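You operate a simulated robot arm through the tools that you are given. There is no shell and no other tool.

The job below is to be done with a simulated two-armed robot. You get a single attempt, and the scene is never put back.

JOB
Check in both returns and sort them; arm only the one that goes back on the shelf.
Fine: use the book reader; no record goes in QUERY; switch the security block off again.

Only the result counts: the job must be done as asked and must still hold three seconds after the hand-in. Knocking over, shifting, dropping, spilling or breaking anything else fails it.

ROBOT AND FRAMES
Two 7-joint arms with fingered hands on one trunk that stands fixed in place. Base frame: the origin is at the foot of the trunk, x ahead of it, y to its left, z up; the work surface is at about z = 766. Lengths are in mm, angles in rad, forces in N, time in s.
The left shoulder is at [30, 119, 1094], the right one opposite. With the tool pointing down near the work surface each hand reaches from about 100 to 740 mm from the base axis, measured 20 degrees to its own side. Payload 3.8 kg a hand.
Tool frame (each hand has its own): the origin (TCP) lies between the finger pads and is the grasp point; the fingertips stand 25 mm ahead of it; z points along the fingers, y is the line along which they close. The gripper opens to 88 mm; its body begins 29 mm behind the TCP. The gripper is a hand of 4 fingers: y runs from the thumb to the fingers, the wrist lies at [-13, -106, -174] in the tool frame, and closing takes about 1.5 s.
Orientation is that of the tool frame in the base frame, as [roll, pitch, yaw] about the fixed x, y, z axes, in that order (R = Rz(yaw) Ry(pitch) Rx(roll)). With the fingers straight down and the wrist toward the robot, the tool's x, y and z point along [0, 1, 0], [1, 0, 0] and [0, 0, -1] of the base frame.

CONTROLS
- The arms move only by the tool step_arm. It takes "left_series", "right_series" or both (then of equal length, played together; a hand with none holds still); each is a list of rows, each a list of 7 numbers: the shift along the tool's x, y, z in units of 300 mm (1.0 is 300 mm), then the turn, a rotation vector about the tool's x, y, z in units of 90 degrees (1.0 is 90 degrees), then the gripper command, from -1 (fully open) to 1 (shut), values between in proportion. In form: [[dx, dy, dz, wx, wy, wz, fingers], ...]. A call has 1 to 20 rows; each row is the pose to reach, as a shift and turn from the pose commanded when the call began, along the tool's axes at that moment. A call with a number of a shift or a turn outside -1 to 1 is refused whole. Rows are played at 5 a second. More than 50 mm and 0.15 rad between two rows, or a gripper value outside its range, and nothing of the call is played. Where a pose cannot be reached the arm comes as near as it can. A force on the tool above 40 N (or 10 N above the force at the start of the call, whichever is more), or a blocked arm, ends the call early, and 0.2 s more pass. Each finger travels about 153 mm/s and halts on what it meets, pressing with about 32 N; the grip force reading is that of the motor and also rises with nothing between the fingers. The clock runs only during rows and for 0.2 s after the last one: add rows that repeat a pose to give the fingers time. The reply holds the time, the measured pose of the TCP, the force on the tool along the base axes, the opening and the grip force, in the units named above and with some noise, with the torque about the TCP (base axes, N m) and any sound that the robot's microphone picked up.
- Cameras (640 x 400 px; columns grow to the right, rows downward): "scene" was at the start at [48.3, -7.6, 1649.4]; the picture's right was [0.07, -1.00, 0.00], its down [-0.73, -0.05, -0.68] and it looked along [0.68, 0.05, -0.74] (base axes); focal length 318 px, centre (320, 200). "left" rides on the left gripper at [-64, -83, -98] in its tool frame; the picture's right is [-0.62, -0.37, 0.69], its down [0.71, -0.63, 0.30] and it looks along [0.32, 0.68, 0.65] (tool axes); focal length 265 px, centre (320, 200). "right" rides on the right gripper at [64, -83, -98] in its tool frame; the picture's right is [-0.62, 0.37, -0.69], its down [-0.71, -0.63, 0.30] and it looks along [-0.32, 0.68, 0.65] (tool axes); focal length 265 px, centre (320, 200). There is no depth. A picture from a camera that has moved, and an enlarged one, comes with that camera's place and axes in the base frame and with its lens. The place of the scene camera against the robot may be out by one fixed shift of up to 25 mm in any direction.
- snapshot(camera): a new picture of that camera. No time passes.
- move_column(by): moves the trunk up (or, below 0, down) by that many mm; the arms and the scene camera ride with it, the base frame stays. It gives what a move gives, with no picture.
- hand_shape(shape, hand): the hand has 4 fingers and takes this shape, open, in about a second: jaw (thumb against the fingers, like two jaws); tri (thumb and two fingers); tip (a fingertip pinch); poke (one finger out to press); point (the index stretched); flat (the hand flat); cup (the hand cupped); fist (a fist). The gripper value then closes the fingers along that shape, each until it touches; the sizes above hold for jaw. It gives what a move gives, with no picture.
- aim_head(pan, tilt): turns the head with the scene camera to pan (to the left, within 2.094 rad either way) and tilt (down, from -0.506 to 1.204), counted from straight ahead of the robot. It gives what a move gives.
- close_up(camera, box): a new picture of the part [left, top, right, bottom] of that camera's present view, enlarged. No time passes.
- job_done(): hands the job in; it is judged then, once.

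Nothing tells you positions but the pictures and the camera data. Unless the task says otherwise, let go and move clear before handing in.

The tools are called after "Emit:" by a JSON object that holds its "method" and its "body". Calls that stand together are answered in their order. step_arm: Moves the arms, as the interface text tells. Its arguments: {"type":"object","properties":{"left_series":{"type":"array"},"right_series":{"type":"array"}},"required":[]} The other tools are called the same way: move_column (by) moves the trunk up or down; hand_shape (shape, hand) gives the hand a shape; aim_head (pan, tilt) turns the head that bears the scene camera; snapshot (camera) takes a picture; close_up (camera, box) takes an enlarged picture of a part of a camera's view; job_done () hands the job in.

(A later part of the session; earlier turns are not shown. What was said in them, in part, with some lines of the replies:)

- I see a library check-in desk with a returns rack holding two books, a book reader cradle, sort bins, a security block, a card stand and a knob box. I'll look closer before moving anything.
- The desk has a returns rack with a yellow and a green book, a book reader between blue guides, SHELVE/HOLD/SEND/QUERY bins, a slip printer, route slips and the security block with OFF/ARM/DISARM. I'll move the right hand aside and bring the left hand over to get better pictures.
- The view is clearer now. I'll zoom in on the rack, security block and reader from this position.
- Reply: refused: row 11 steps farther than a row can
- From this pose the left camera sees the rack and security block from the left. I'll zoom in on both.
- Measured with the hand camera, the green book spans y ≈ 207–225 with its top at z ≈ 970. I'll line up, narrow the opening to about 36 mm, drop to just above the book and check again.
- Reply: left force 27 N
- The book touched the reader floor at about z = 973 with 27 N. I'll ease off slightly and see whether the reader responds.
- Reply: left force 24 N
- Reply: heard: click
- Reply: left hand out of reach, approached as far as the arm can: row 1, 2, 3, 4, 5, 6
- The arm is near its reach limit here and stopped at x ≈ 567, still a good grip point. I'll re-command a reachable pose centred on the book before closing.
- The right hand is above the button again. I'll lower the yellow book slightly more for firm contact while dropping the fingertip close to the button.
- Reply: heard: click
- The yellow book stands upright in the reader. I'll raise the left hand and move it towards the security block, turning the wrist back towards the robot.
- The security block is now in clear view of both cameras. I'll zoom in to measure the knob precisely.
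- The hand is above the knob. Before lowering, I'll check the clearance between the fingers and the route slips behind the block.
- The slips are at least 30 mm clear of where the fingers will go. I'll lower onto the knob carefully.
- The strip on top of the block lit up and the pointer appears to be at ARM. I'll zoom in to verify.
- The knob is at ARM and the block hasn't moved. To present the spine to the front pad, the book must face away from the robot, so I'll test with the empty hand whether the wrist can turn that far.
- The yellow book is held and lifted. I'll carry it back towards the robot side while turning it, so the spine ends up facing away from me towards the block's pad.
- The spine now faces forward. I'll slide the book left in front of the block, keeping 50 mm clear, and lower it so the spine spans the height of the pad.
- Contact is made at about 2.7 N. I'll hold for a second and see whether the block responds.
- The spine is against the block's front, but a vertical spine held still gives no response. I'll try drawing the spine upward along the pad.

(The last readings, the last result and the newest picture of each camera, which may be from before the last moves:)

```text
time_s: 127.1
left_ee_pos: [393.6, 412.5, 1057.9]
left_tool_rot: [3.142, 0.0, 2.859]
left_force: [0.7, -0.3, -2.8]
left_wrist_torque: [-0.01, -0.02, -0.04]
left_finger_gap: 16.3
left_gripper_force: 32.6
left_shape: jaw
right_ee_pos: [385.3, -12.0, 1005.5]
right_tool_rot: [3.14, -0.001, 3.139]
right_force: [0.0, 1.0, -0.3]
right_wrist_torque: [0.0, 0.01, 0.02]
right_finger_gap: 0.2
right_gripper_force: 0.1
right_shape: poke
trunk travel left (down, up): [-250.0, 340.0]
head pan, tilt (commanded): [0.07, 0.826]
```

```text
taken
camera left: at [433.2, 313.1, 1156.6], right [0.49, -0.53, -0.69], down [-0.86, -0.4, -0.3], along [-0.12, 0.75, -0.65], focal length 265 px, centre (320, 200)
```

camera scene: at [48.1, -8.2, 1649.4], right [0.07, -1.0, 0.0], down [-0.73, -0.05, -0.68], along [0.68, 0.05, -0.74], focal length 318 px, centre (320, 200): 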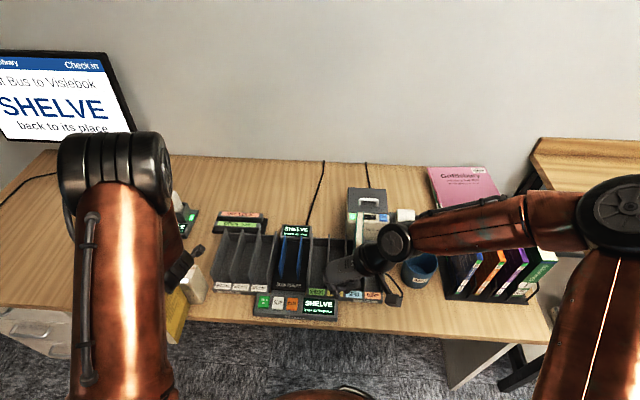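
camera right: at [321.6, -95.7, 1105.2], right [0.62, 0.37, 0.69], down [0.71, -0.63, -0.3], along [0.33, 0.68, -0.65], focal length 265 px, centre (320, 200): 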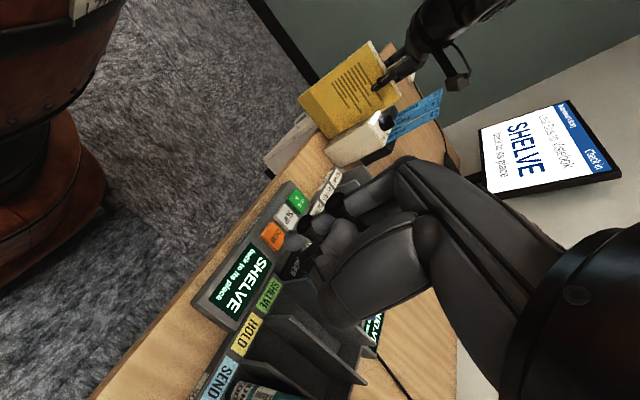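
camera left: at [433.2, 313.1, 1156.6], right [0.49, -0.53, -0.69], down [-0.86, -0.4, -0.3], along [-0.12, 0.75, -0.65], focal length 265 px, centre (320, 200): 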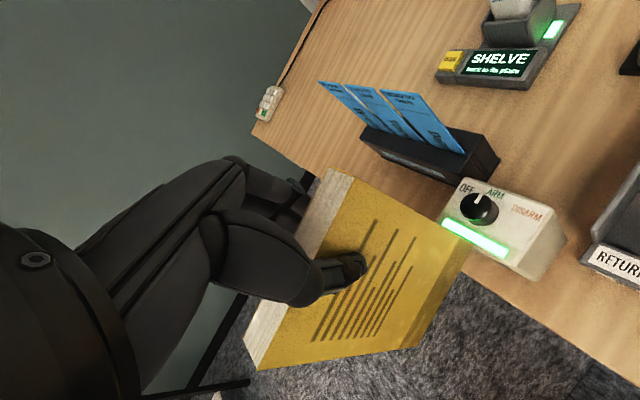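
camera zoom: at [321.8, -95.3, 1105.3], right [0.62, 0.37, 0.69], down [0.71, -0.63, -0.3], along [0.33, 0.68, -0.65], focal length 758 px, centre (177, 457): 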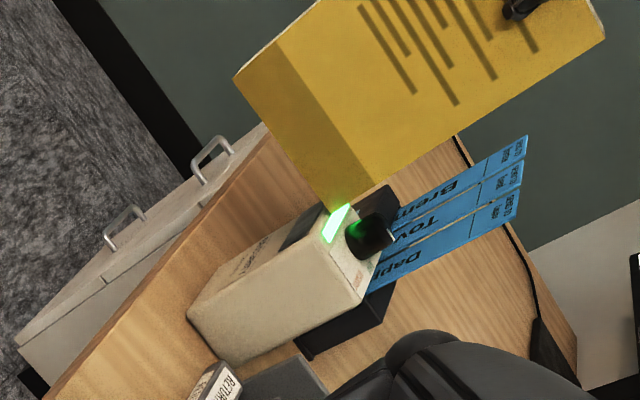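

The lamp turned green after drawing the spine up along the pad. I'll zoom in and then hold a moment to see whether it stays green.

Emit:
{"method": "close_up", "body": {"camera": "left", "box": [400, 150, 580, 290]}}

Emit:
{"method": "step_arm", "body": {"left_series": [[0, 0, 0, 0, 0, 0, 1], [0, 0, 0, 0, 0, 0, 1], [0, 0, 0, 0, 0, 0, 1], [0, 0, 0, 0, 0, 0, 1], [0, 0, 0, 0, 0, 0, 1]]}}

Emit:
{"method": "close_up", "body": {"camera": "left", "box": [400, 150, 580, 290]}}

```text
2.86 times, centred on (490, 220) of left
camera zoom: at [433.2, 313.1, 1156.6], right [0.49, -0.53, -0.69], down [-0.86, -0.4, -0.3], along [-0.12, 0.75, -0.65], focal length 758 px, centre (-166, 143)
```

zoom: 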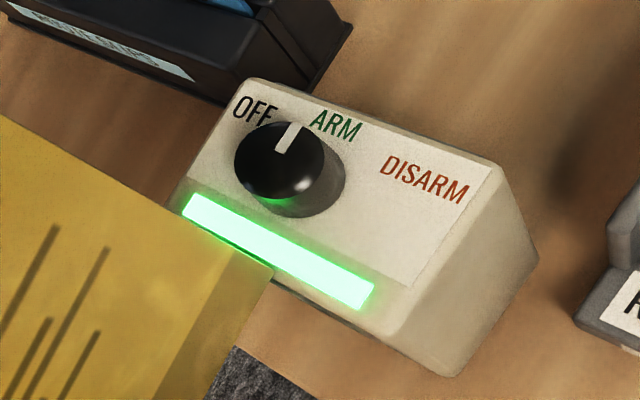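

```text
time_s: 128.3
left_ee_pos: [393.7, 412.2, 1057.5]
left_tool_rot: [-3.141, -0.001, 2.855]
left_force: [-0.1, -0.4, -2.3]
left_wrist_torque: [0.0, 0.01, 0.02]
left_finger_gap: 16.3
left_gripper_force: 32.1
left_shape: jaw
right_ee_pos: [386.0, -12.7, 1005.7]
right_tool_rot: [3.14, 0.001, 3.14]
right_force: [-0.2, -0.4, -1.5]
right_wrist_torque: [-0.02, 0.04, -0.02]
right_finger_gap: 0.0
right_gripper_force: 0.1
right_shape: poke
trunk travel left (down, up): [-250.0, 340.0]
head pan, tilt (commanded): [0.07, 0.826]
```

```text
2.86 times, centred on (490, 220) of left
camera zoom: at [433.2, 312.9, 1156.5], right [0.49, -0.53, -0.69], down [-0.86, -0.4, -0.3], along [-0.12, 0.75, -0.65], focal length 758 px, centre (-166, 143)
```

zoom: 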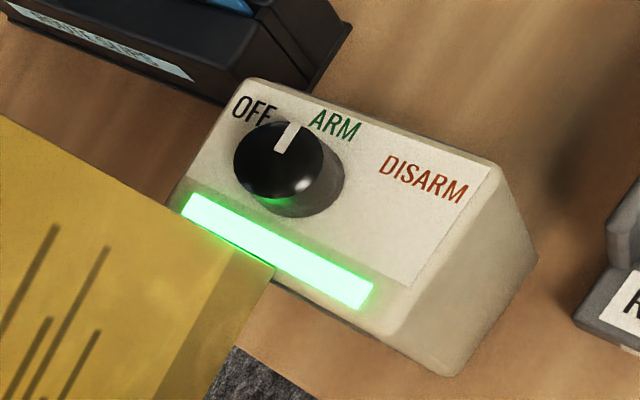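

The lamp stays green. I'll back the book away from the block and see what the lamp does.

Emit:
{"method": "step_arm", "body": {"left_series": [[0.04, -0.012, 0, 0, 0, 0, 1], [0.09, -0.026, -0.02, 0, 0, 0, 1], [0.14, -0.041, -0.06, 0, 0, 0, 1], [0.192, -0.056, -0.1, 0, 0, 0, 1], [0.192, -0.056, -0.1, 0, 0, 0, 1], [0.192, -0.056, -0.1, 0, 0, 0, 1], [0.192, -0.056, -0.1, 0, 0, 0, 1], [0.192, -0.056, -0.1, 0, 0, 0, 1]]}}

Emit:
{"method": "snapshot", "body": {"camera": "left"}}

Emit:
{"method": "close_up", "body": {"camera": "right", "box": [290, 40, 450, 180]}}

```text
time_s: 130.1
left_ee_pos: [334.5, 409.4, 1087.1]
left_tool_rot: [3.142, -0.002, 2.857]
left_force: [-0.3, -0.3, -2.8]
left_wrist_torque: [0.0, -0.02, 0.0]
left_finger_gap: 16.0
left_gripper_force: 32.2
left_shape: jaw
right_ee_pos: [386.8, -11.9, 1005.1]
right_tool_rot: [-3.141, 0.002, 3.139]
right_force: [-0.2, -0.1, -0.2]
right_wrist_torque: [-0.02, 0.01, 0.02]
right_finger_gap: 0.0
right_gripper_force: 0.2
right_shape: poke
trunk travel left (down, up): [-250.0, 340.0]
head pan, tilt (commanded): [0.07, 0.826]
```

```text
taken
camera left: at [373.4, 310.3, 1186.4], right [0.49, -0.53, -0.69], down [-0.86, -0.4, -0.3], along [-0.12, 0.75, -0.65], focal length 265 px, centre (320, 200)
```

left: 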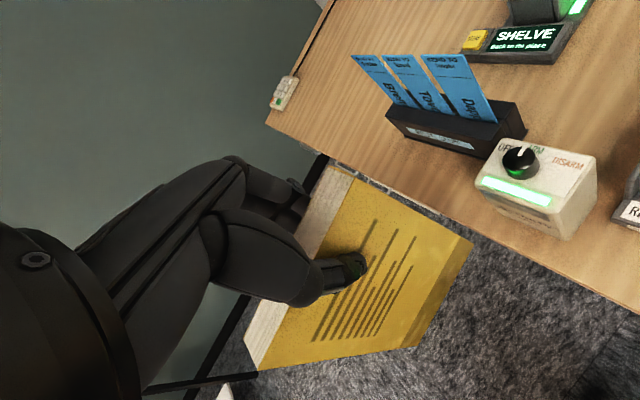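

```text
2.86 times, centred on (370, 110) of right
camera zoom: at [321.7, -95.4, 1105.3], right [0.62, 0.37, 0.69], down [0.71, -0.63, -0.3], along [0.33, 0.68, -0.65], focal length 758 px, centre (177, 457)
```

zoom: 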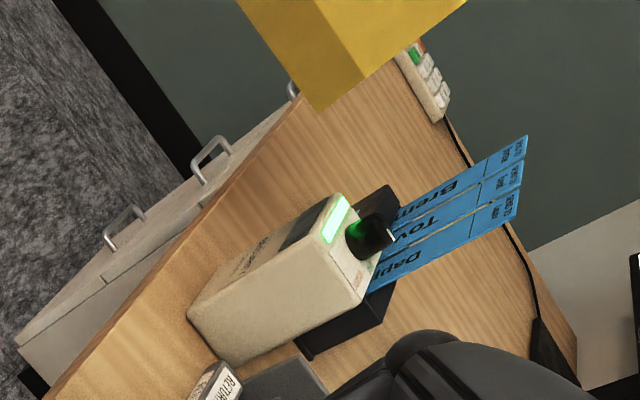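

The green lamp stays on after the book left, so the swipe armed it. Now I'll move the right hand away and carry the yellow book back, turning its spine towards me again.

Emit:
{"method": "step_arm", "body": {"left_series": [[-0.03, -0.025, -0.02, 0, 0, 0.085, 1], [-0.07, -0.055, -0.03, 0, 0, 0.17, 1], [-0.11, -0.09, -0.03, 0, 0, 0.255, 1], [-0.15, -0.125, -0.03, 0, 0, 0.34, 1], [-0.19, -0.16, -0.03, 0, 0, 0.425, 1], [-0.23, -0.195, -0.03, 0, 0, 0.51, 1], [-0.27, -0.23, -0.03, 0, 0, 0.595, 1], [-0.31, -0.26, -0.03, 0, 0, 0.68, 1], [-0.35, -0.295, -0.03, 0, 0, 0.765, 1], [-0.39, -0.33, -0.03, 0, 0, 0.85, 1], [-0.43, -0.36, -0.03, 0, 0, 0.93, 1], [-0.46, -0.386, -0.03, 0, 0, 1.0, 1], [-0.46, -0.386, -0.03, 0, 0, 1.0, 1]], "right_series": [[0, -0.08, -0.03, 0, 0, 0, -1], [0, -0.17, -0.06, 0, 0, 0, -1], [0, -0.26, -0.09, 0, 0, 0, -1], [0, -0.35, -0.12, 0, 0, 0, -1], [0, -0.44, -0.15, 0, 0, 0, -1], [0, -0.53, -0.18, 0, 0, 0, -1], [0, -0.62, -0.21, 0, 0, 0, -1], [0, -0.71, -0.24, 0, 0, 0, -1], [0, -0.8, -0.27, 0, 0, 0, -1], [0, -0.89, -0.3, 0, 0, 0, -1], [0, -0.95, -0.32, 0, 0, 0, -1], [0, -1.0, -0.33, 0, 0, 0, -1], [0, -1.0, -0.33, 0, 0, 0, -1]]}}

Emit:
{"method": "snapshot", "body": {"camera": "scene"}}

```text
time_s: 132.9
left_ee_pos: [434.3, 262.3, 1096.7]
left_tool_rot: [-3.14, 0.0, 1.287]
left_force: [-0.1, -0.5, -2.0]
left_wrist_torque: [-0.01, 0.03, -0.03]
left_finger_gap: 16.4
left_gripper_force: 31.8
left_shape: jaw
right_ee_pos: [384.8, -312.6, 1105.5]
right_tool_rot: [3.141, 0.0, 3.14]
right_force: [-0.8, -0.5, -0.2]
right_wrist_torque: [0.01, 0.03, 0.0]
right_finger_gap: 0.0
right_gripper_force: 0.1
right_shape: poke
trunk travel left (down, up): [-250.0, 340.0]
head pan, tilt (commanded): [0.07, 0.826]
```

```text
taken
camera scene: at [48.3, -8.0, 1649.4], right [0.07, -1.0, 0.0], down [-0.73, -0.05, -0.68], along [0.68, 0.05, -0.74], focal length 318 px, centre (320, 200)
```

scene: 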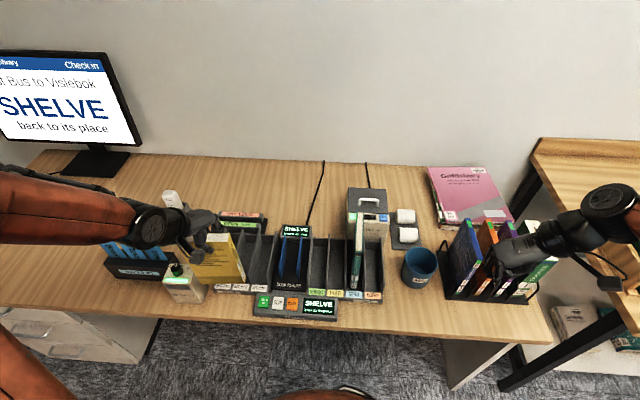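

I'll continue the turn and carry the book on to above the SHELVE bin.

Emit:
{"method": "step_arm", "body": {"left_series": [[-0.04, 0.045, 0, 0, 0, 0.085, 1], [-0.085, 0.095, 0, 0, 0, 0.17, 1], [-0.13, 0.145, 0, 0, 0, 0.255, 1], [-0.175, 0.195, 0, 0, 0, 0.34, 1], [-0.22, 0.245, 0, 0, 0, 0.425, 1], [-0.265, 0.295, 0, 0, 0, 0.51, 1], [-0.31, 0.345, 0, 0, 0, 0.595, 1], [-0.355, 0.395, 0, 0, 0, 0.68, 1], [-0.4, 0.445, 0, 0, 0, 0.765, 1], [-0.445, 0.495, 0, 0, 0, 0.85, 1], [-0.5, 0.56, 0, 0, 0, 0.93, 1], [-0.54, 0.6, 0, 0, 0, 1.0, 1], [-0.563, 0.627, 0, 0, 0, 1.0, 1], [-0.563, 0.627, 0, 0, 0, 1.0, 1]]}}

Emit:
{"method": "snapshot", "body": {"camera": "scene"}}

Emit:
{"method": "close_up", "body": {"camera": "scene", "box": [250, 170, 390, 310]}}

Emit:
{"method": "snapshot", "body": {"camera": "left"}}

```text
time_s: 135.9
left_ee_pos: [566.4, 44.8, 1096.0]
left_tool_rot: [-3.141, 0.0, -0.284]
left_force: [0.0, -0.3, -2.0]
left_wrist_torque: [0.02, 0.03, -0.01]
left_finger_gap: 16.2
left_gripper_force: 32.0
left_shape: jaw
right_ee_pos: [384.2, -311.3, 1104.5]
right_tool_rot: [3.141, 0.001, 3.14]
right_force: [-0.6, -0.2, -1.0]
right_wrist_torque: [0.0, 0.03, 0.01]
right_finger_gap: 0.0
right_gripper_force: 0.0
right_shape: poke
trunk travel left (down, up): [-250.0, 340.0]
head pan, tilt (commanded): [0.07, 0.826]
```

```text
taken
camera scene: at [48.6, -7.7, 1649.4], right [0.07, -1.0, 0.0], down [-0.73, -0.05, -0.68], along [0.68, 0.05, -0.74], focal length 318 px, centre (320, 200)
```

scene: 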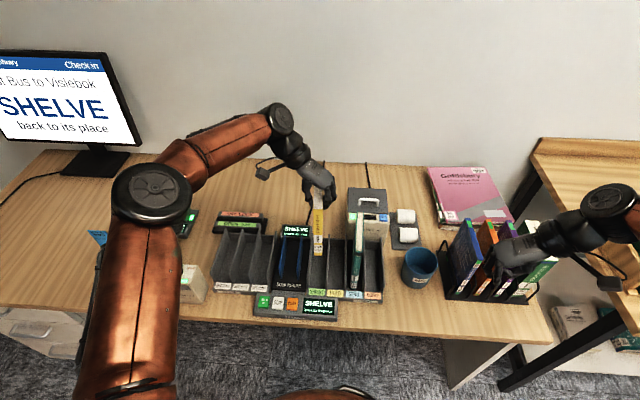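

```text
2.86 times, centred on (320, 240) of scene
camera zoom: at [48.6, -7.7, 1649.4], right [0.07, -1.0, 0.0], down [-0.73, -0.05, -0.68], along [0.68, 0.05, -0.74], focal length 909 px, centre (320, 86)
```

zoom: 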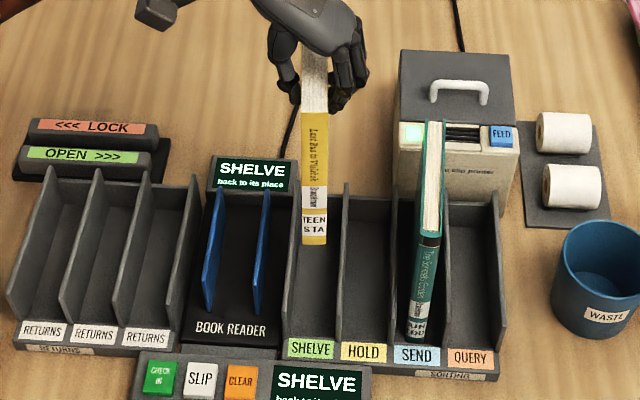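

```text
taken
camera left: at [529.0, 142.4, 1194.7], right [-0.49, 0.53, -0.69], down [0.86, 0.4, -0.3], along [0.12, -0.75, -0.65], focal length 265 px, centre (320, 200)
```

left: 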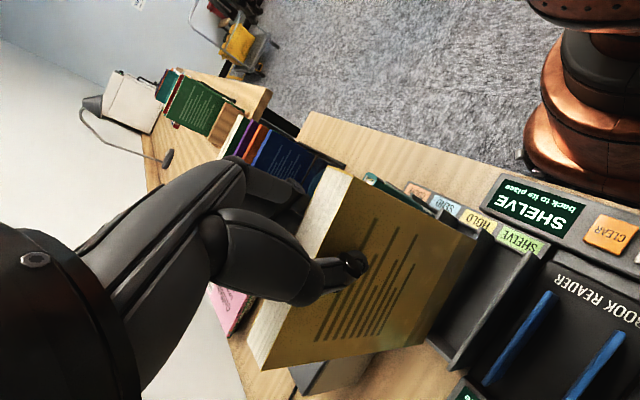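

The yellow book is centred above the SHELVE slot. I'll lower it most of the way.

Emit:
{"method": "step_arm", "body": {"left_series": [[0, 0, 0.05, 0, 0, 0, 1], [0, 0, 0.12, 0, 0, 0, 1], [0, 0, 0.19, 0, 0, 0, 1], [0, 0, 0.26, 0, 0, 0, 1], [0, 0, 0.33, 0, 0, 0, 1], [0, 0, 0.4, 0, 0, 0, 1], [0, 0, 0.45, 0, 0, 0, 1], [0, 0, 0.49, 0, 0, 0, 1], [0, 0, 0.49, 0, 0, 0, 1]]}}

Emit:
{"method": "close_up", "body": {"camera": "scene", "box": [250, 170, 390, 310]}}

```text
time_s: 137.9
left_ee_pos: [567.9, 46.3, 949.5]
left_tool_rot: [3.141, 0.0, -0.285]
left_force: [0.0, -0.8, -2.0]
left_wrist_torque: [-0.01, 0.01, -0.01]
left_finger_gap: 16.2
left_gripper_force: 31.8
left_shape: jaw
right_ee_pos: [386.5, -311.4, 1104.9]
right_tool_rot: [-3.141, 0.0, 3.14]
right_force: [-0.8, -0.6, -0.1]
right_wrist_torque: [0.03, 0.0, -0.01]
right_finger_gap: 0.0
right_gripper_force: 0.1
right_shape: poke
trunk travel left (down, up): [-250.0, 340.0]
head pan, tilt (commanded): [0.07, 0.826]
```

```text
2.86 times, centred on (320, 240) of scene
camera zoom: at [48.6, -7.8, 1649.4], right [0.07, -1.0, 0.0], down [-0.73, -0.05, -0.68], along [0.68, 0.05, -0.74], focal length 909 px, centre (320, 86)
```

zoom: 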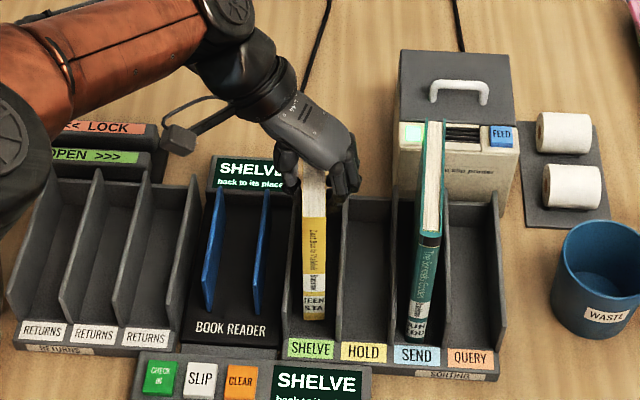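

The book is inside the SHELVE slot. I'll lower the last millimetres slowly.

Emit:
{"method": "step_arm", "body": {"left_series": [[0, 0, 0.008, 0, 0, 0, 1], [0, 0, 0.016, 0, 0, 0, 1], [0, 0, 0.024, 0, 0, 0, 1], [0, 0, 0.024, 0, 0, 0, 1]]}}

Emit:
{"method": "step_arm", "body": {"left_series": [[0, 0, 0.005, 0, 0, 0, 1], [0, 0, 0.009, 0, 0, 0, 1], [0, 0, 0.009, 0, 0, 0, 1]]}}

```text
time_s: 138.9
left_ee_pos: [567.2, 47.4, 943.9]
left_tool_rot: [3.141, 0.001, -0.284]
left_force: [0.0, 0.7, -1.7]
left_wrist_torque: [0.03, 0.06, 0.03]
left_finger_gap: 16.4
left_gripper_force: 31.3
left_shape: jaw
right_ee_pos: [386.5, -311.3, 1105.2]
right_tool_rot: [3.141, -0.001, 3.139]
right_force: [0.2, 0.8, -0.1]
right_wrist_torque: [0.01, -0.03, 0.0]
right_finger_gap: 0.0
right_gripper_force: 0.1
right_shape: poke
trunk travel left (down, up): [-250.0, 340.0]
head pan, tilt (commanded): [0.07, 0.826]
```

```text
time_s: 139.7
left_ee_pos: [566.9, 46.9, 941.1]
left_tool_rot: [3.141, 0.001, -0.284]
left_force: [-1.0, 0.3, -1.5]
left_wrist_torque: [-0.02, -0.02, -0.01]
left_finger_gap: 16.2
left_gripper_force: 31.9
left_shape: jaw
right_ee_pos: [385.9, -311.7, 1105.2]
right_tool_rot: [3.141, -0.001, 3.14]
right_force: [-1.2, 0.5, 0.6]
right_wrist_torque: [0.01, 0.0, 0.01]
right_finger_gap: 0.3
right_gripper_force: 0.1
right_shape: poke
trunk travel left (down, up): [-250.0, 340.0]
head pan, tilt (commanded): [0.07, 0.826]
```

Emit:
{"method": "step_arm", "body": {"left_series": [[0, 0, 0.004, 0, 0, 0, 1], [0, 0, 0.008, 0, 0, 0, 1], [0, 0, 0.008, 0, 0, 0, 1]]}}

```text
time_s: 140.5
left_ee_pos: [565.7, 46.9, 937.7]
left_tool_rot: [-3.141, 0.0, -0.283]
left_force: [-1.1, -0.9, -0.8]
left_wrist_torque: [-0.03, -0.01, 0.0]
left_finger_gap: 16.5
left_gripper_force: 32.1
left_shape: jaw
right_ee_pos: [385.8, -312.3, 1105.1]
right_tool_rot: [3.141, 0.0, 3.139]
right_force: [-0.1, 0.7, 0.3]
right_wrist_torque: [0.02, 0.05, -0.01]
right_finger_gap: 0.1
right_gripper_force: 0.1
right_shape: poke
trunk travel left (down, up): [-250.0, 340.0]
head pan, tilt (commanded): [0.07, 0.826]
```

Emit:
{"method": "step_arm", "body": {"left_series": [[0, 0, 0.004, 0, 0, 0, 1], [0, 0, 0.004, 0, 0, 0, 1], [0, 0, 0.004, 0, 0, 0, 1]]}}

Emit:
{"method": "close_up", "body": {"camera": "scene", "box": [250, 170, 390, 310]}}

```text
time_s: 141.3
left_ee_pos: [566.6, 46.8, 936.4]
left_tool_rot: [3.141, 0.0, -0.284]
left_force: [-1.5, -0.1, 6.6]
left_wrist_torque: [0.01, 0.01, -0.01]
left_finger_gap: 16.6
left_gripper_force: 32.1
left_shape: jaw
right_ee_pos: [385.8, -312.5, 1105.2]
right_tool_rot: [-3.142, 0.0, 3.138]
right_force: [-0.1, 0.3, 0.6]
right_wrist_torque: [-0.01, 0.02, -0.02]
right_finger_gap: 0.0
right_gripper_force: 0.2
right_shape: poke
trunk travel left (down, up): [-250.0, 340.0]
head pan, tilt (commanded): [0.07, 0.826]
```

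```text
2.86 times, centred on (320, 240) of scene
camera zoom: at [47.5, -7.9, 1649.5], right [0.07, -1.0, 0.0], down [-0.73, -0.05, -0.68], along [0.68, 0.05, -0.74], focal length 909 px, centre (320, 86)
```

zoom: 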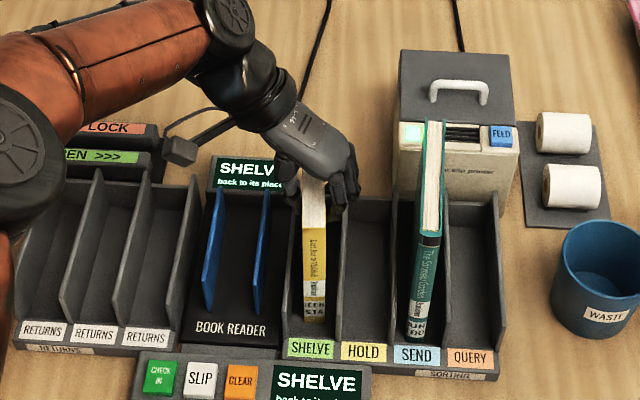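

The yellow book is resting on the SHELVE floor. I'll open the fingers gently and rise.

Emit:
{"method": "step_arm", "body": {"left_series": [[0, 0, -0.002, 0, 0, 0, 0.65], [0, 0, -0.002, 0, 0, 0, 0.55], [0, 0, -0.002, 0, 0, 0, 0.45], [0, 0, -0.002, 0, 0, 0, 0.3], [0, 0, -0.002, 0, 0, 0, 0.15], [0, 0, -0.002, 0, 0, 0, 0], [0, 0, -0.002, 0, 0, 0, -0.05], [0, 0, -0.002, 0, 0, 0, -0.05]]}}

Emit:
{"method": "close_up", "body": {"camera": "scene", "box": [250, 170, 390, 310]}}

Emit:
{"method": "snapshot", "body": {"camera": "left"}}

```text
time_s: 143.1
left_ee_pos: [566.6, 47.6, 937.2]
left_tool_rot: [3.14, -0.001, -0.283]
left_force: [0.6, 0.0, 0.0]
left_wrist_torque: [0.01, -0.01, 0.0]
left_finger_gap: 46.0
left_gripper_force: 0.0
left_shape: jaw
right_ee_pos: [386.5, -311.5, 1105.0]
right_tool_rot: [3.14, 0.002, 3.14]
right_force: [1.0, 0.9, 0.8]
right_wrist_torque: [-0.02, 0.01, -0.03]
right_finger_gap: 0.1
right_gripper_force: 0.0
right_shape: poke
trunk travel left (down, up): [-250.0, 340.0]
head pan, tilt (commanded): [0.07, 0.826]
```

```text
2.86 times, centred on (320, 240) of scene
camera zoom: at [48.4, -7.9, 1649.4], right [0.07, -1.0, 0.0], down [-0.73, -0.05, -0.68], along [0.68, 0.05, -0.74], focal length 909 px, centre (320, 86)
```

zoom: 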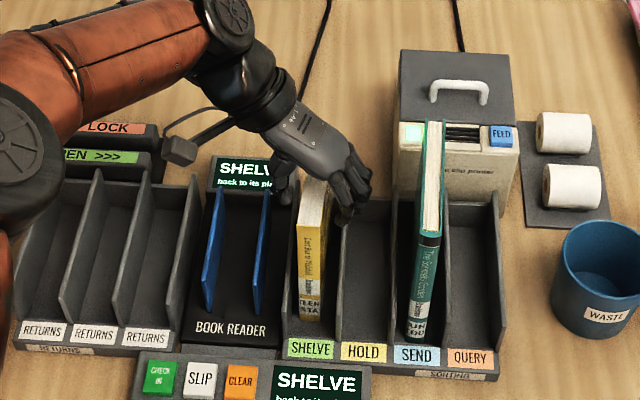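

```text
taken
camera left: at [529.5, 144.1, 1035.3], right [-0.49, 0.53, -0.69], down [0.86, 0.4, -0.3], along [0.12, -0.75, -0.65], focal length 265 px, centre (320, 200)
```

left: 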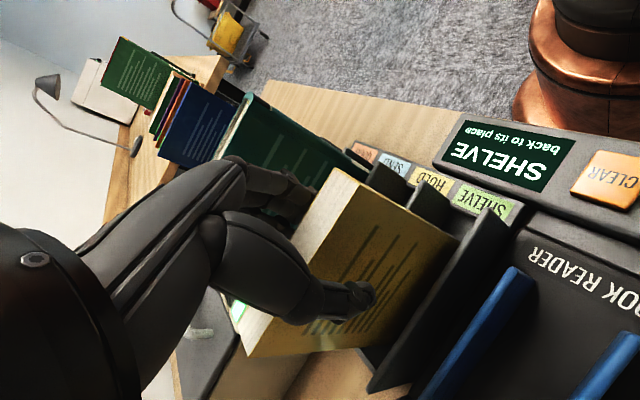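

The book stands in SHELVE. I'll raise the hand straight up, slowly at first.

Emit:
{"method": "step_arm", "body": {"left_series": [[0, 0, -0.02, 0, 0, 0, -0.15], [0, 0, -0.05, 0, 0, 0, -0.15], [0, 0, -0.09, 0, 0, 0, -0.15], [0, 0, -0.14, 0, 0, 0, -0.15], [0, 0, -0.2, 0, 0, 0, -0.15], [0, 0, -0.29, 0, 0, 0, -0.15], [0, 0, -0.39, 0, 0, 0, -0.15], [0, 0, -0.5, 0, 0, 0, -0.15], [0, 0, -0.5, 0, 0, 0, -0.15]]}}

Emit:
{"method": "close_up", "body": {"camera": "scene", "box": [250, 170, 390, 310]}}

Emit:
{"method": "snapshot", "body": {"camera": "left"}}

```text
time_s: 145.1
left_ee_pos: [567.3, 45.7, 1087.4]
left_tool_rot: [-3.142, 0.001, -0.284]
left_force: [-0.1, -0.1, -0.2]
left_wrist_torque: [-0.02, -0.02, -0.02]
left_finger_gap: 50.3
left_gripper_force: 0.1
left_shape: jaw
right_ee_pos: [386.0, -311.3, 1105.6]
right_tool_rot: [-3.141, 0.001, 3.14]
right_force: [-0.3, 0.5, 0.1]
right_wrist_torque: [0.02, 0.0, 0.0]
right_finger_gap: 0.0
right_gripper_force: 0.0
right_shape: poke
trunk travel left (down, up): [-250.0, 340.0]
head pan, tilt (commanded): [0.07, 0.826]
```

```text
2.86 times, centred on (320, 240) of scene
camera zoom: at [48.9, -7.8, 1649.4], right [0.07, -1.0, 0.0], down [-0.73, -0.05, -0.68], along [0.68, 0.05, -0.74], focal length 909 px, centre (320, 86)
```

zoom: 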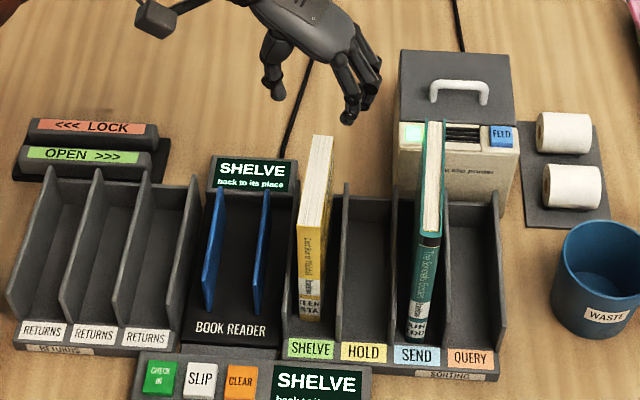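

```text
taken
camera left: at [529.0, 143.5, 1187.0], right [-0.49, 0.53, -0.69], down [0.86, 0.4, -0.31], along [0.12, -0.75, -0.65], focal length 265 px, centre (320, 200)
```

left: 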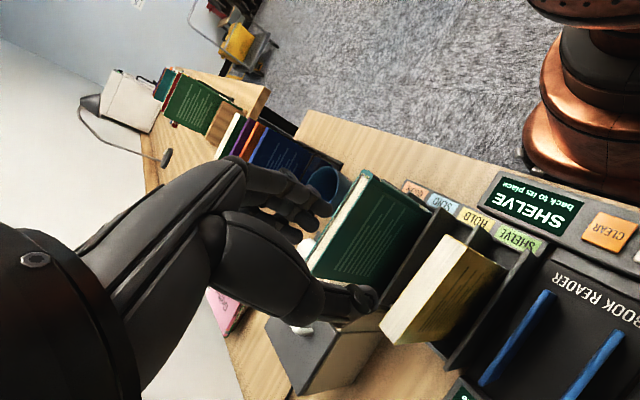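

Both books stand in their bins. Next I'll go back to the security knob to switch it off.

Emit:
{"method": "step_arm", "body": {"left_series": [[-0.047, -0.073, 0, 0, 0, -0.073, -0.15], [-0.095, -0.146, 0, 0, 0, -0.146, -0.15], [-0.142, -0.219, 0, 0, 0, -0.219, -0.15], [-0.19, -0.292, 0, 0, 0, -0.292, -0.15], [-0.237, -0.365, 0, 0, 0, -0.365, -0.15], [-0.285, -0.438, 0, 0, 0, -0.438, -0.15], [-0.332, -0.511, 0, 0, 0, -0.511, -0.15], [-0.379, -0.584, 0, 0, 0, -0.582, -0.15], [-0.379, -0.584, 0, 0, 0, -0.582, -0.15]]}}

Emit:
{"method": "step_arm", "body": {"left_series": [[0.035, -0.09, 0, 0, 0, 0, -0.15], [0.07, -0.18, 0, 0, 0, 0, -0.15], [0.107, -0.265, 0, 0, 0, 0, -0.15], [0.142, -0.355, 0, 0, 0, 0, -0.15], [0.178, -0.44, 0, 0, 0, 0, -0.15], [0.213, -0.53, 0, 0, 0, 0, -0.15], [0.213, -0.53, 0, 0, 0, 0, -0.15]]}}

Emit:
{"method": "snapshot", "body": {"camera": "left"}}

Emit:
{"method": "close_up", "body": {"camera": "left", "box": [340, 230, 500, 350]}}

Emit:
{"method": "snapshot", "body": {"camera": "scene"}}

```text
time_s: 147.1
left_ee_pos: [505.1, 248.9, 1087.8]
left_tool_rot: [3.14, 0.0, 0.633]
left_force: [-0.2, -0.9, 0.3]
left_wrist_torque: [0.01, 0.04, -0.04]
left_finger_gap: 49.8
left_gripper_force: 0.1
left_shape: jaw
right_ee_pos: [387.5, -312.8, 1104.4]
right_tool_rot: [-3.141, 0.0, 3.141]
right_force: [0.5, -0.3, -0.2]
right_wrist_torque: [0.0, -0.02, 0.0]
right_finger_gap: 0.0
right_gripper_force: 0.2
right_shape: poke
trunk travel left (down, up): [-250.0, 340.0]
head pan, tilt (commanded): [0.07, 0.826]
```

```text
time_s: 148.7
left_ee_pos: [468.3, 414.5, 1086.8]
left_tool_rot: [3.141, 0.0, 0.63]
left_force: [-0.1, -0.4, 1.3]
left_wrist_torque: [0.0, 0.0, 0.01]
left_finger_gap: 50.3
left_gripper_force: 0.1
left_shape: jaw
right_ee_pos: [386.4, -312.1, 1105.3]
right_tool_rot: [3.142, -0.002, 3.14]
right_force: [-0.3, -0.3, -0.4]
right_wrist_torque: [0.0, -0.03, -0.04]
right_finger_gap: 0.0
right_gripper_force: 0.1
right_shape: poke
trunk travel left (down, up): [-250.0, 340.0]
head pan, tilt (commanded): [0.07, 0.826]
```

```text
taken
camera left: at [367.5, 443.0, 1185.4], right [-0.72, -0.07, -0.69], down [0.21, 0.93, -0.3], along [0.66, -0.36, -0.65], focal length 265 px, centre (320, 200)
```

left: 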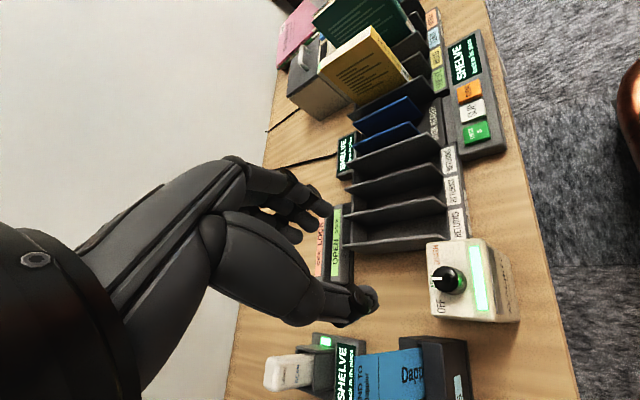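

```text
3.33 times, centred on (420, 290) of left
camera zoom: at [367.5, 443.0, 1185.4], right [-0.72, -0.07, -0.69], down [0.21, 0.93, -0.3], along [0.66, -0.36, -0.65], focal length 885 px, centre (-13, -100)
```

zoom: 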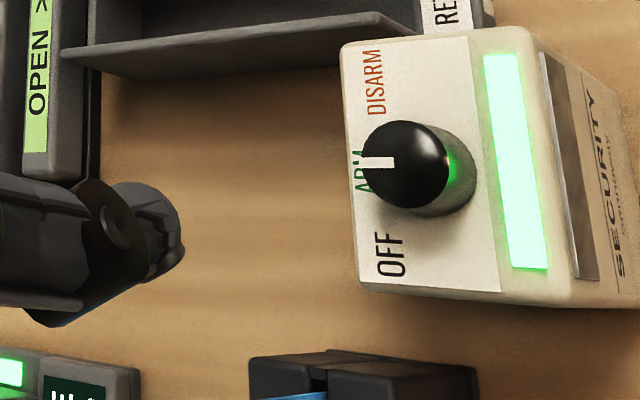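

```text
taken
camera scene: at [48.4, -8.3, 1649.4], right [0.07, -1.0, 0.0], down [-0.73, -0.05, -0.68], along [0.68, 0.05, -0.74], focal length 318 px, centre (320, 200)
```

scene: 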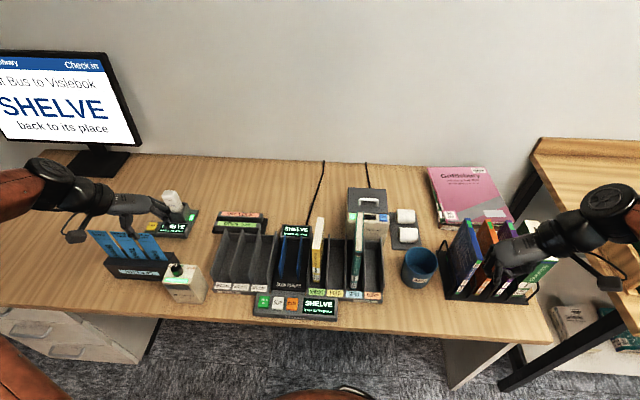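

The lamp is still green and the hand is over the knob. I'll lower to just above it and check alignment.

Emit:
{"method": "step_arm", "body": {"left_series": [[-0.008, -0.006, 0.08, 0, 0, 0, -0.15], [-0.008, -0.006, 0.17, 0, 0, 0, -0.15], [-0.008, -0.006, 0.26, 0, 0, 0, -0.15], [-0.008, -0.006, 0.35, 0, 0, 0, -0.15], [-0.008, -0.006, 0.43, 0, 0, 0, -0.15], [-0.008, -0.006, 0.49, 0, 0, 0, -0.15], [-0.008, -0.006, 0.49, 0, 0, 0, -0.15]]}}

Emit:
{"method": "close_up", "body": {"camera": "left", "box": [260, 160, 460, 340]}}

Emit:
{"method": "close_up", "body": {"camera": "scene", "box": [150, 220, 220, 310]}}

```text
time_s: 150.3
left_ee_pos: [462.1, 412.9, 939.5]
left_tool_rot: [3.141, 0.001, 0.628]
left_force: [0.7, 0.9, -0.9]
left_wrist_torque: [0.01, 0.0, -0.02]
left_finger_gap: 50.4
left_gripper_force: 0.1
left_shape: jaw
right_ee_pos: [385.5, -311.1, 1105.3]
right_tool_rot: [-3.141, 0.001, 3.139]
right_force: [0.3, -0.3, -0.5]
right_wrist_torque: [0.0, -0.01, -0.01]
right_finger_gap: 0.1
right_gripper_force: 0.1
right_shape: poke
trunk travel left (down, up): [-250.0, 340.0]
head pan, tilt (commanded): [0.07, 0.826]
```

```text
2.22 times, centred on (360, 250) of left
camera zoom: at [362.5, 441.6, 1037.8], right [-0.72, -0.07, -0.69], down [0.21, 0.93, -0.3], along [0.67, -0.36, -0.65], focal length 590 px, centre (231, 89)
```

zoom: 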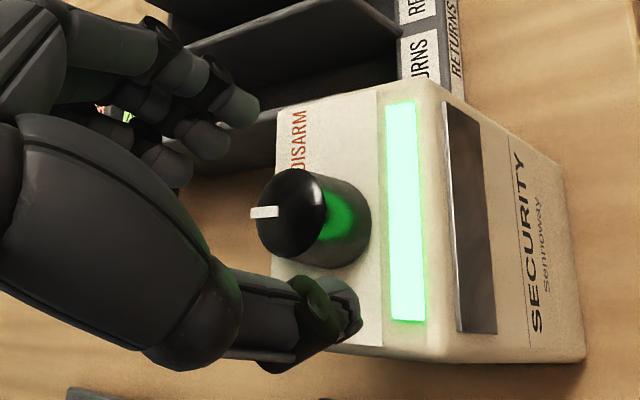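

```text
4.44 times, centred on (185, 265) of scene
camera zoom: at [48.1, -7.9, 1649.4], right [0.07, -1.0, 0.0], down [-0.73, -0.05, -0.68], along [0.68, 0.05, -0.74], focal length 1414 px, centre (920, -89)
```

zoom: 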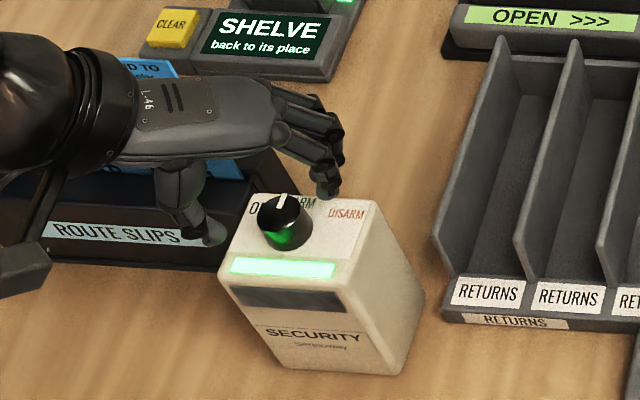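

Well aligned. I'll lower the last bit and close on the knob.

Emit:
{"method": "step_arm", "body": {"left_series": [[0.004, 0.0, 0.03, 0, 0, 0, -0.15], [0.004, 0.0, 0.06, 0, 0, 0, -0.15], [0.004, 0.0, 0.077, 0, 0, 0, -0.15], [0.004, 0.0, 0.077, 0, 0, 0, 0.1], [0.004, 0.0, 0.077, 0, 0, 0, 0.3], [0.004, 0.0, 0.077, 0, 0, 0, 0.5], [0.004, 0.0, 0.077, 0, 0, 0, 0.7], [0.004, 0.0, 0.077, 0, 0, 0, 0.9], [0.004, 0.0, 0.077, 0, 0, 0, 0.9], [0.004, 0.0, 0.077, 0, 0, 0, 0.9]]}}

Emit:
{"method": "close_up", "body": {"camera": "left", "box": [260, 160, 460, 340]}}

Emit:
{"method": "close_up", "body": {"camera": "scene", "box": [150, 220, 220, 310]}}

```text
time_s: 152.5
left_ee_pos: [463.4, 415.5, 915.6]
left_tool_rot: [-3.142, 0.0, 0.632]
left_force: [-2.6, 0.1, -1.5]
left_wrist_torque: [-0.03, 0.0, -0.01]
left_finger_gap: 19.3
left_gripper_force: 31.9
left_shape: jaw
right_ee_pos: [385.6, -311.8, 1105.5]
right_tool_rot: [3.141, 0.001, 3.138]
right_force: [0.9, 0.7, 0.4]
right_wrist_torque: [0.0, 0.04, -0.01]
right_finger_gap: 0.0
right_gripper_force: 0.0
right_shape: poke
trunk travel left (down, up): [-250.0, 340.0]
head pan, tilt (commanded): [0.07, 0.826]
```

```text
2.22 times, centred on (360, 250) of left
camera zoom: at [363.4, 444.1, 1014.5], right [-0.72, -0.07, -0.69], down [0.21, 0.93, -0.3], along [0.66, -0.36, -0.65], focal length 590 px, centre (231, 89)
```

zoom: 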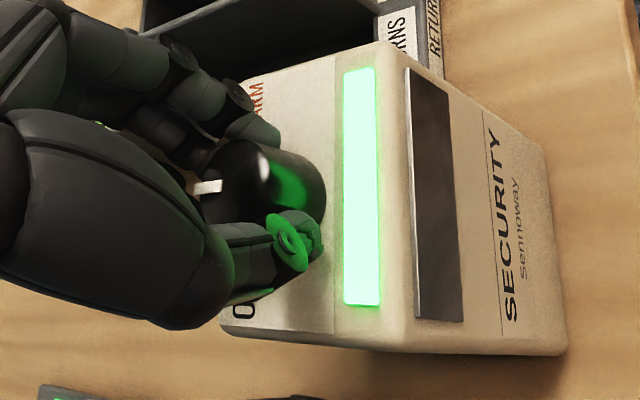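

```text
4.44 times, centred on (185, 265) of scene
camera zoom: at [47.9, -7.5, 1649.4], right [0.07, -1.0, 0.0], down [-0.73, -0.05, -0.68], along [0.68, 0.05, -0.74], focal length 1414 px, centre (920, -89)
```

zoom: 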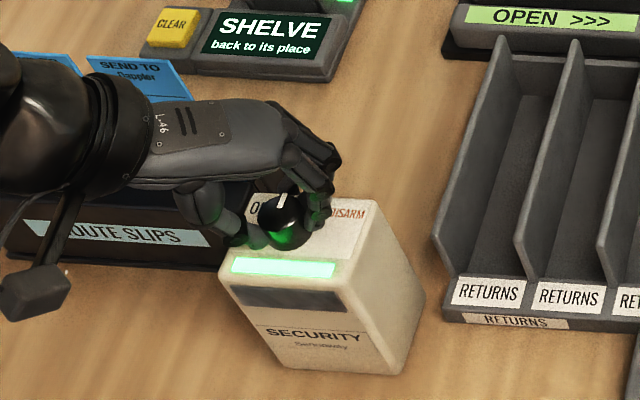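

The knob is gripped with little side force. I'll turn it back counter-clockwise to OFF.

Emit:
{"method": "step_arm", "body": {"left_series": [[0, 0, 0, 0, 0, -0.06, 0.9], [0, 0, 0, 0, 0, -0.13, 0.9], [0, 0, 0, 0, 0, -0.2, 0.9], [0, 0, 0, 0, 0, -0.27, 0.9], [0, 0, 0, 0, 0, -0.34, 0.9], [0, 0, 0, 0, 0, -0.41, 0.9], [0, 0, 0, 0, 0, -0.48, 0.9], [0, 0, 0, 0, 0, -0.55, 0.9], [0, 0, 0, 0, 0, -0.605, 0.9], [0, 0, 0, 0, 0, -0.605, 0.9]]}}

Emit:
{"method": "close_up", "body": {"camera": "left", "box": [260, 160, 460, 340]}}

Emit:
{"method": "close_up", "body": {"camera": "scene", "box": [150, 220, 220, 310]}}

```text
time_s: 154.7
left_ee_pos: [463.1, 412.9, 916.2]
left_tool_rot: [-3.139, 0.002, 1.58]
left_force: [-3.5, -5.1, -10.2]
left_wrist_torque: [-0.08, 0.03, -0.05]
left_finger_gap: 18.9
left_gripper_force: 31.8
left_shape: jaw
right_ee_pos: [386.6, -312.4, 1106.2]
right_tool_rot: [3.141, 0.0, 3.14]
right_force: [0.3, -0.7, 0.0]
right_wrist_torque: [0.02, 0.0, 0.05]
right_finger_gap: 0.1
right_gripper_force: 0.0
right_shape: poke
trunk travel left (down, up): [-250.0, 340.0]
head pan, tilt (commanded): [0.07, 0.826]
```

```text
2.22 times, centred on (360, 250) of left
camera zoom: at [382.1, 347.2, 1015.7], right [-0.36, -0.62, -0.69], down [-0.64, 0.71, -0.3], along [0.68, 0.33, -0.66], focal length 590 px, centre (231, 89)
```

zoom: 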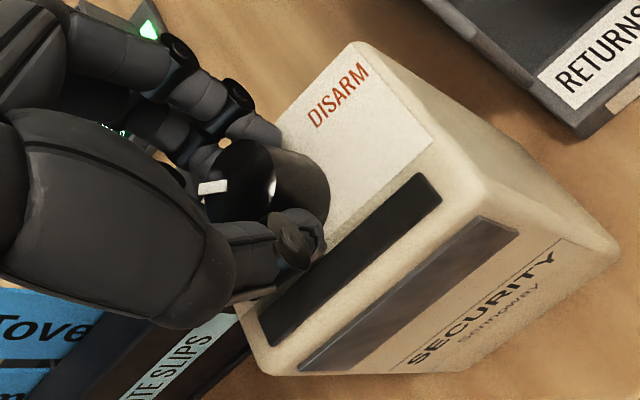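

```text
4.44 times, centred on (185, 265) of scene
camera zoom: at [48.7, -7.6, 1649.4], right [0.07, -1.0, 0.0], down [-0.73, -0.05, -0.68], along [0.68, 0.05, -0.74], focal length 1414 px, centre (920, -89)
```

zoom: 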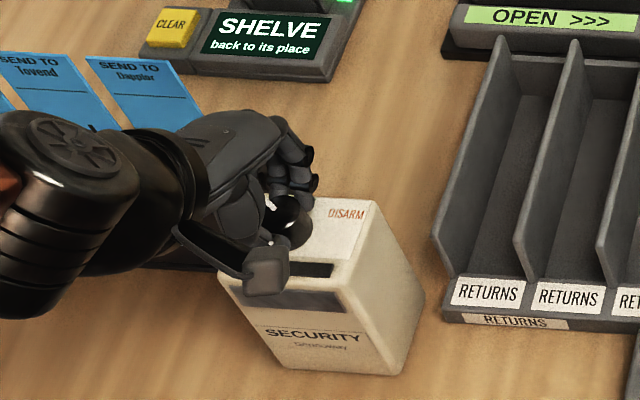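

The lamp is dark and the pointer is back at OFF. I'll release the knob and rise straight up.

Emit:
{"method": "step_arm", "body": {"left_series": [[0, 0, 0, 0, 0, 0, 0.6], [0, 0, 0, 0, 0, 0, 0.3], [0, 0, 0, 0, 0, 0, 0], [0, 0, 0, 0, 0, 0, -0.2], [0, 0, 0, 0, 0, 0, -0.2], [0, 0, -0.05, 0, 0, 0, -0.2], [0, 0, -0.12, 0, 0, 0, -0.2], [0, 0, -0.22, 0, 0, 0, -0.2], [0, 0, -0.34, 0, 0, 0, -0.2], [0, 0, -0.46, 0, 0, 0, -0.2], [0, 0, -0.58, 0, 0, 0, -0.2], [0, 0, -0.58, 0, 0, 0, -0.2]]}}

Emit:
{"method": "snapshot", "body": {"camera": "left"}}

Emit:
{"method": "close_up", "body": {"camera": "left", "box": [320, 200, 500, 340]}}

Emit:
{"method": "snapshot", "body": {"camera": "scene"}}

Emit:
{"method": "close_up", "body": {"camera": "scene", "box": [150, 230, 220, 310]}}

```text
time_s: 157.3
left_ee_pos: [460.7, 411.9, 1091.0]
left_tool_rot: [-3.139, 0.003, 1.581]
left_force: [-0.8, 0.7, -0.3]
left_wrist_torque: [-0.04, 0.0, -0.03]
left_finger_gap: 52.6
left_gripper_force: 0.1
left_shape: jaw
right_ee_pos: [386.5, -311.6, 1106.2]
right_tool_rot: [3.141, 0.0, 3.138]
right_force: [0.7, -0.7, -0.5]
right_wrist_torque: [0.0, 0.03, -0.02]
right_finger_gap: 0.2
right_gripper_force: 0.1
right_shape: poke
trunk travel left (down, up): [-250.0, 340.0]
head pan, tilt (commanded): [0.07, 0.826]
```

```text
taken
camera left: at [378.7, 345.5, 1191.0], right [-0.36, -0.62, -0.69], down [-0.64, 0.71, -0.3], along [0.68, 0.33, -0.65], focal length 265 px, centre (320, 200)
```

left: 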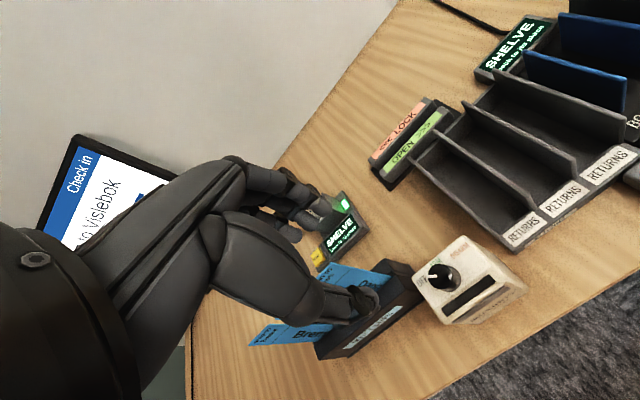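

```text
2.86 times, centred on (410, 270) of left
camera zoom: at [378.7, 345.5, 1191.0], right [-0.36, -0.62, -0.69], down [-0.64, 0.71, -0.3], along [0.68, 0.33, -0.65], focal length 758 px, centre (63, 0)
```

zoom: 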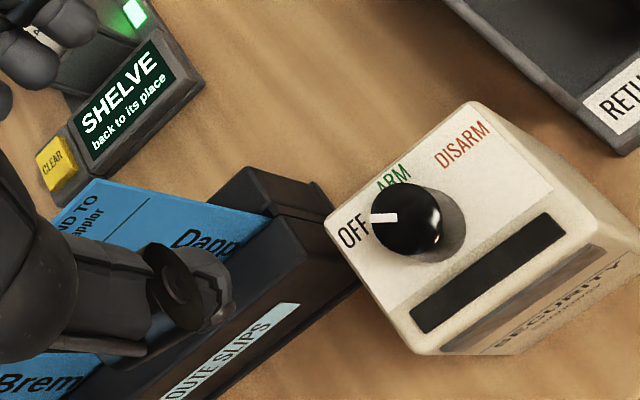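

```text
taken
camera scene: at [48.8, -7.2, 1649.4], right [0.07, -1.0, 0.0], down [-0.73, -0.05, -0.68], along [0.68, 0.05, -0.74], focal length 318 px, centre (320, 200)
```

scene: 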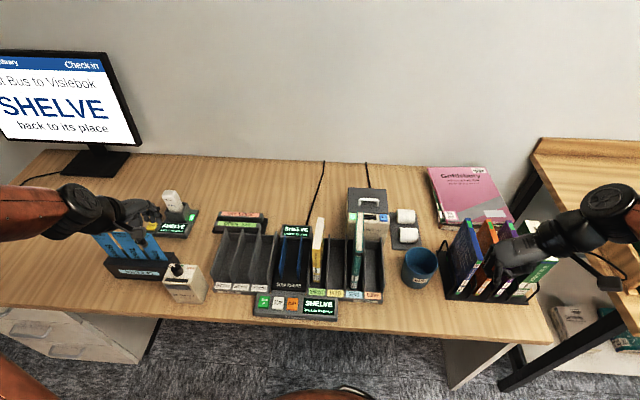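

```text
5.00 times, centred on (185, 270) of scene
camera zoom: at [48.8, -7.2, 1649.4], right [0.07, -1.0, 0.0], down [-0.73, -0.05, -0.68], along [0.68, 0.05, -0.74], focal length 1591 px, centre (995, -150)
```

zoom: 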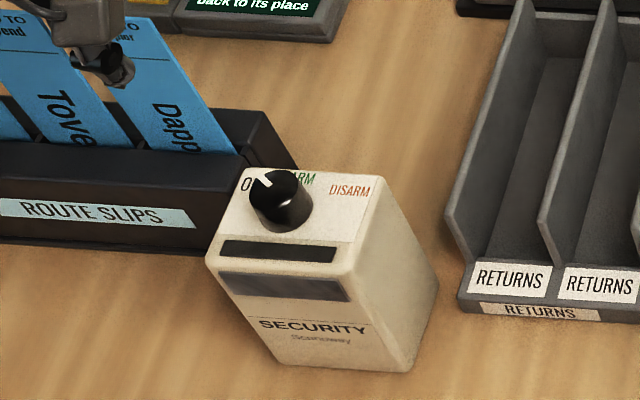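

The knob is at OFF and the lamp is dark. I'll move both hands clear and take a final look at the bins.

Emit:
{"method": "step_arm", "body": {"left_series": [[0, -0.03, -0.08, 0, 0, 0, -0.2], [0, -0.06, -0.16, 0, 0, 0, -0.2], [0, -0.1, -0.24, 0, 0, 0, -0.2], [0, -0.13, -0.32, 0, 0, 0, -0.2], [0, -0.15, -0.38, 0, 0, 0, -0.2], [0, -0.15, -0.38, 0, 0, 0, -0.2]], "right_series": [[0, 0, -0.08, 0, 0, 0, -1], [0, 0, -0.16, 0, 0, 0, -1], [0, 0, -0.24, 0, 0, 0, -1], [0, 0, -0.32, 0, 0, 0, -1], [0, 0, -0.35, 0, 0, 0, -1], [0, 0, -0.35, 0, 0, 0, -1]]}}

Emit:
{"method": "snapshot", "body": {"camera": "scene"}}

Emit:
{"method": "close_up", "body": {"camera": "scene", "box": [240, 170, 400, 320]}}

Emit:
{"method": "close_up", "body": {"camera": "scene", "box": [70, 180, 250, 310]}}

Emit:
{"method": "close_up", "body": {"camera": "scene", "box": [340, 160, 560, 310]}}

```text
time_s: 158.7
left_ee_pos: [418.3, 415.2, 1204.3]
left_tool_rot: [-3.142, 0.0, 1.578]
left_force: [-0.3, -0.1, 0.1]
left_wrist_torque: [0.02, 0.01, -0.05]
left_finger_gap: 52.5
left_gripper_force: 0.0
left_shape: jaw
right_ee_pos: [387.5, -311.8, 1208.0]
right_tool_rot: [-3.14, -0.001, 3.14]
right_force: [-0.5, -0.8, 0.2]
right_wrist_torque: [-0.02, -0.03, 0.01]
right_finger_gap: 0.0
right_gripper_force: 0.1
right_shape: poke
trunk travel left (down, up): [-250.0, 340.0]
head pan, tilt (commanded): [0.07, 0.826]
```

```text
taken
camera scene: at [48.4, -7.5, 1649.4], right [0.07, -1.0, 0.0], down [-0.73, -0.05, -0.68], along [0.68, 0.05, -0.74], focal length 318 px, centre (320, 200)
```

scene: 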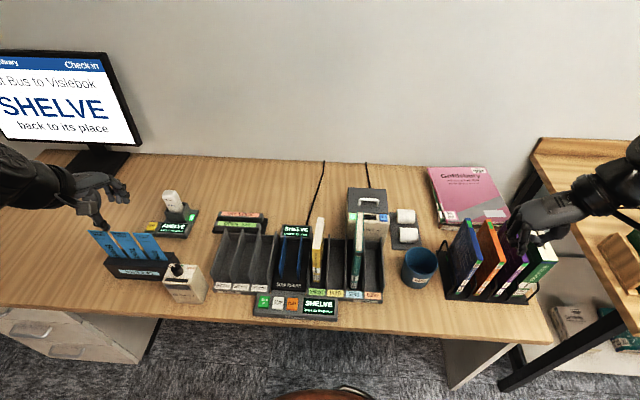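

```text
2.67 times, centred on (320, 245) of scene
camera zoom: at [48.4, -7.5, 1649.4], right [0.07, -1.0, 0.0], down [-0.73, -0.05, -0.68], along [0.68, 0.05, -0.74], focal length 849 px, centre (320, 80)
```

zoom: 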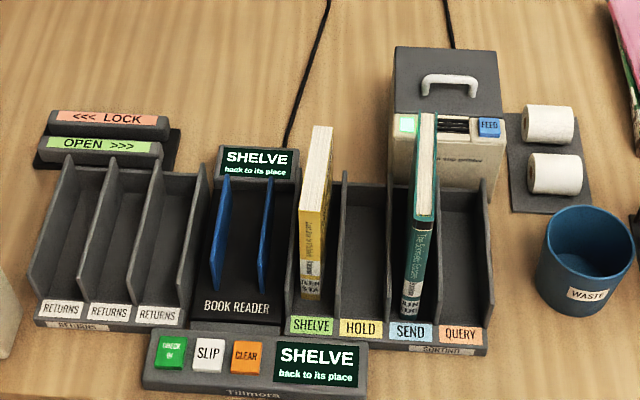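

```text
3.08 times, centred on (160, 245) of scene
camera zoom: at [48.4, -7.5, 1649.4], right [0.07, -1.0, 0.0], down [-0.73, -0.05, -0.68], along [0.68, 0.05, -0.74], focal length 979 px, centre (812, 62)
```

zoom: 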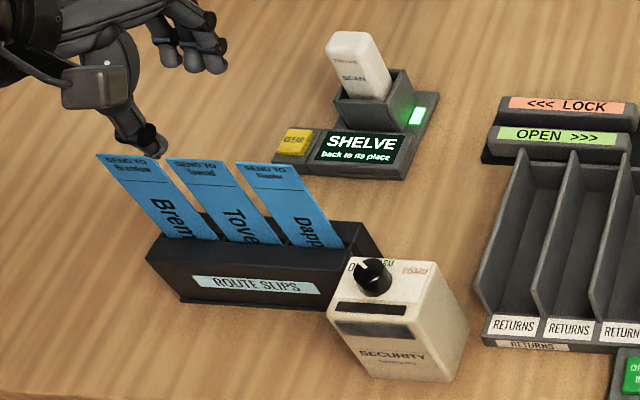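

```text
2.67 times, centred on (450, 235) of scene
camera zoom: at [48.4, -7.5, 1649.4], right [0.07, -1.0, 0.0], down [-0.73, -0.05, -0.68], along [0.68, 0.05, -0.74], focal length 849 px, centre (-27, 107)
```

zoom: 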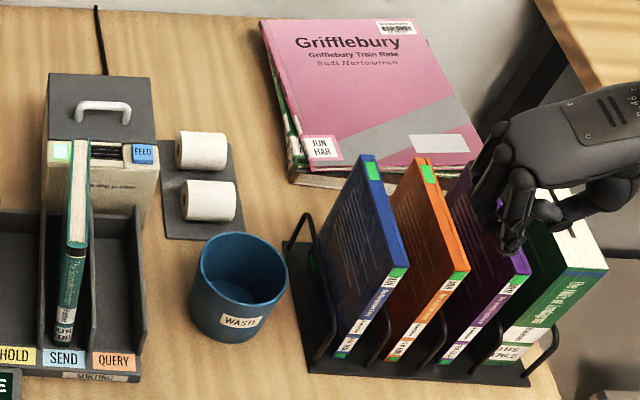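

The two books stand upright in their slots: the green one, checked in as SEND – Bremlow, in SEND, and the yellow one, checked in as SHELVE and armed, in SHELVE. The security knob is at OFF with its lamp dark, nothing else has moved and both hands are clear, so I'm handing in.

Emit:
{"method": "job_done", "body": {}}

```text
The job is handed in.
```

Both returns are checked in and sorted, and the job is handed in; I haven't been shown a verdict.

- **Green book, *The Sorimeku Garden*:** the reader said SEND – Bremlow. It stands in the SEND bin and was never near the security block.
- **Yellow book, *Last Bus to Vislebok*:** the reader said SHELVE – back to its place. It stands in the SHELVE bin.
- **Arming:** I set the block to ARM and swiped the yellow book's spine along its front pad. Its lamp changed from white to green and stayed green after the book left. I took that as armed, but nothing else confirmed it.
- **Security block:** the knob is back at OFF and the lamp is dark.

I did not put a route slip with the green book. There is a "SEND TO Bremlow" slip in the holder, but the job didn't ask for one, so I left it alone.

In the last pictures, nothing else on the desk looked moved or knocked. Both hands were empty and clear when I handed in.
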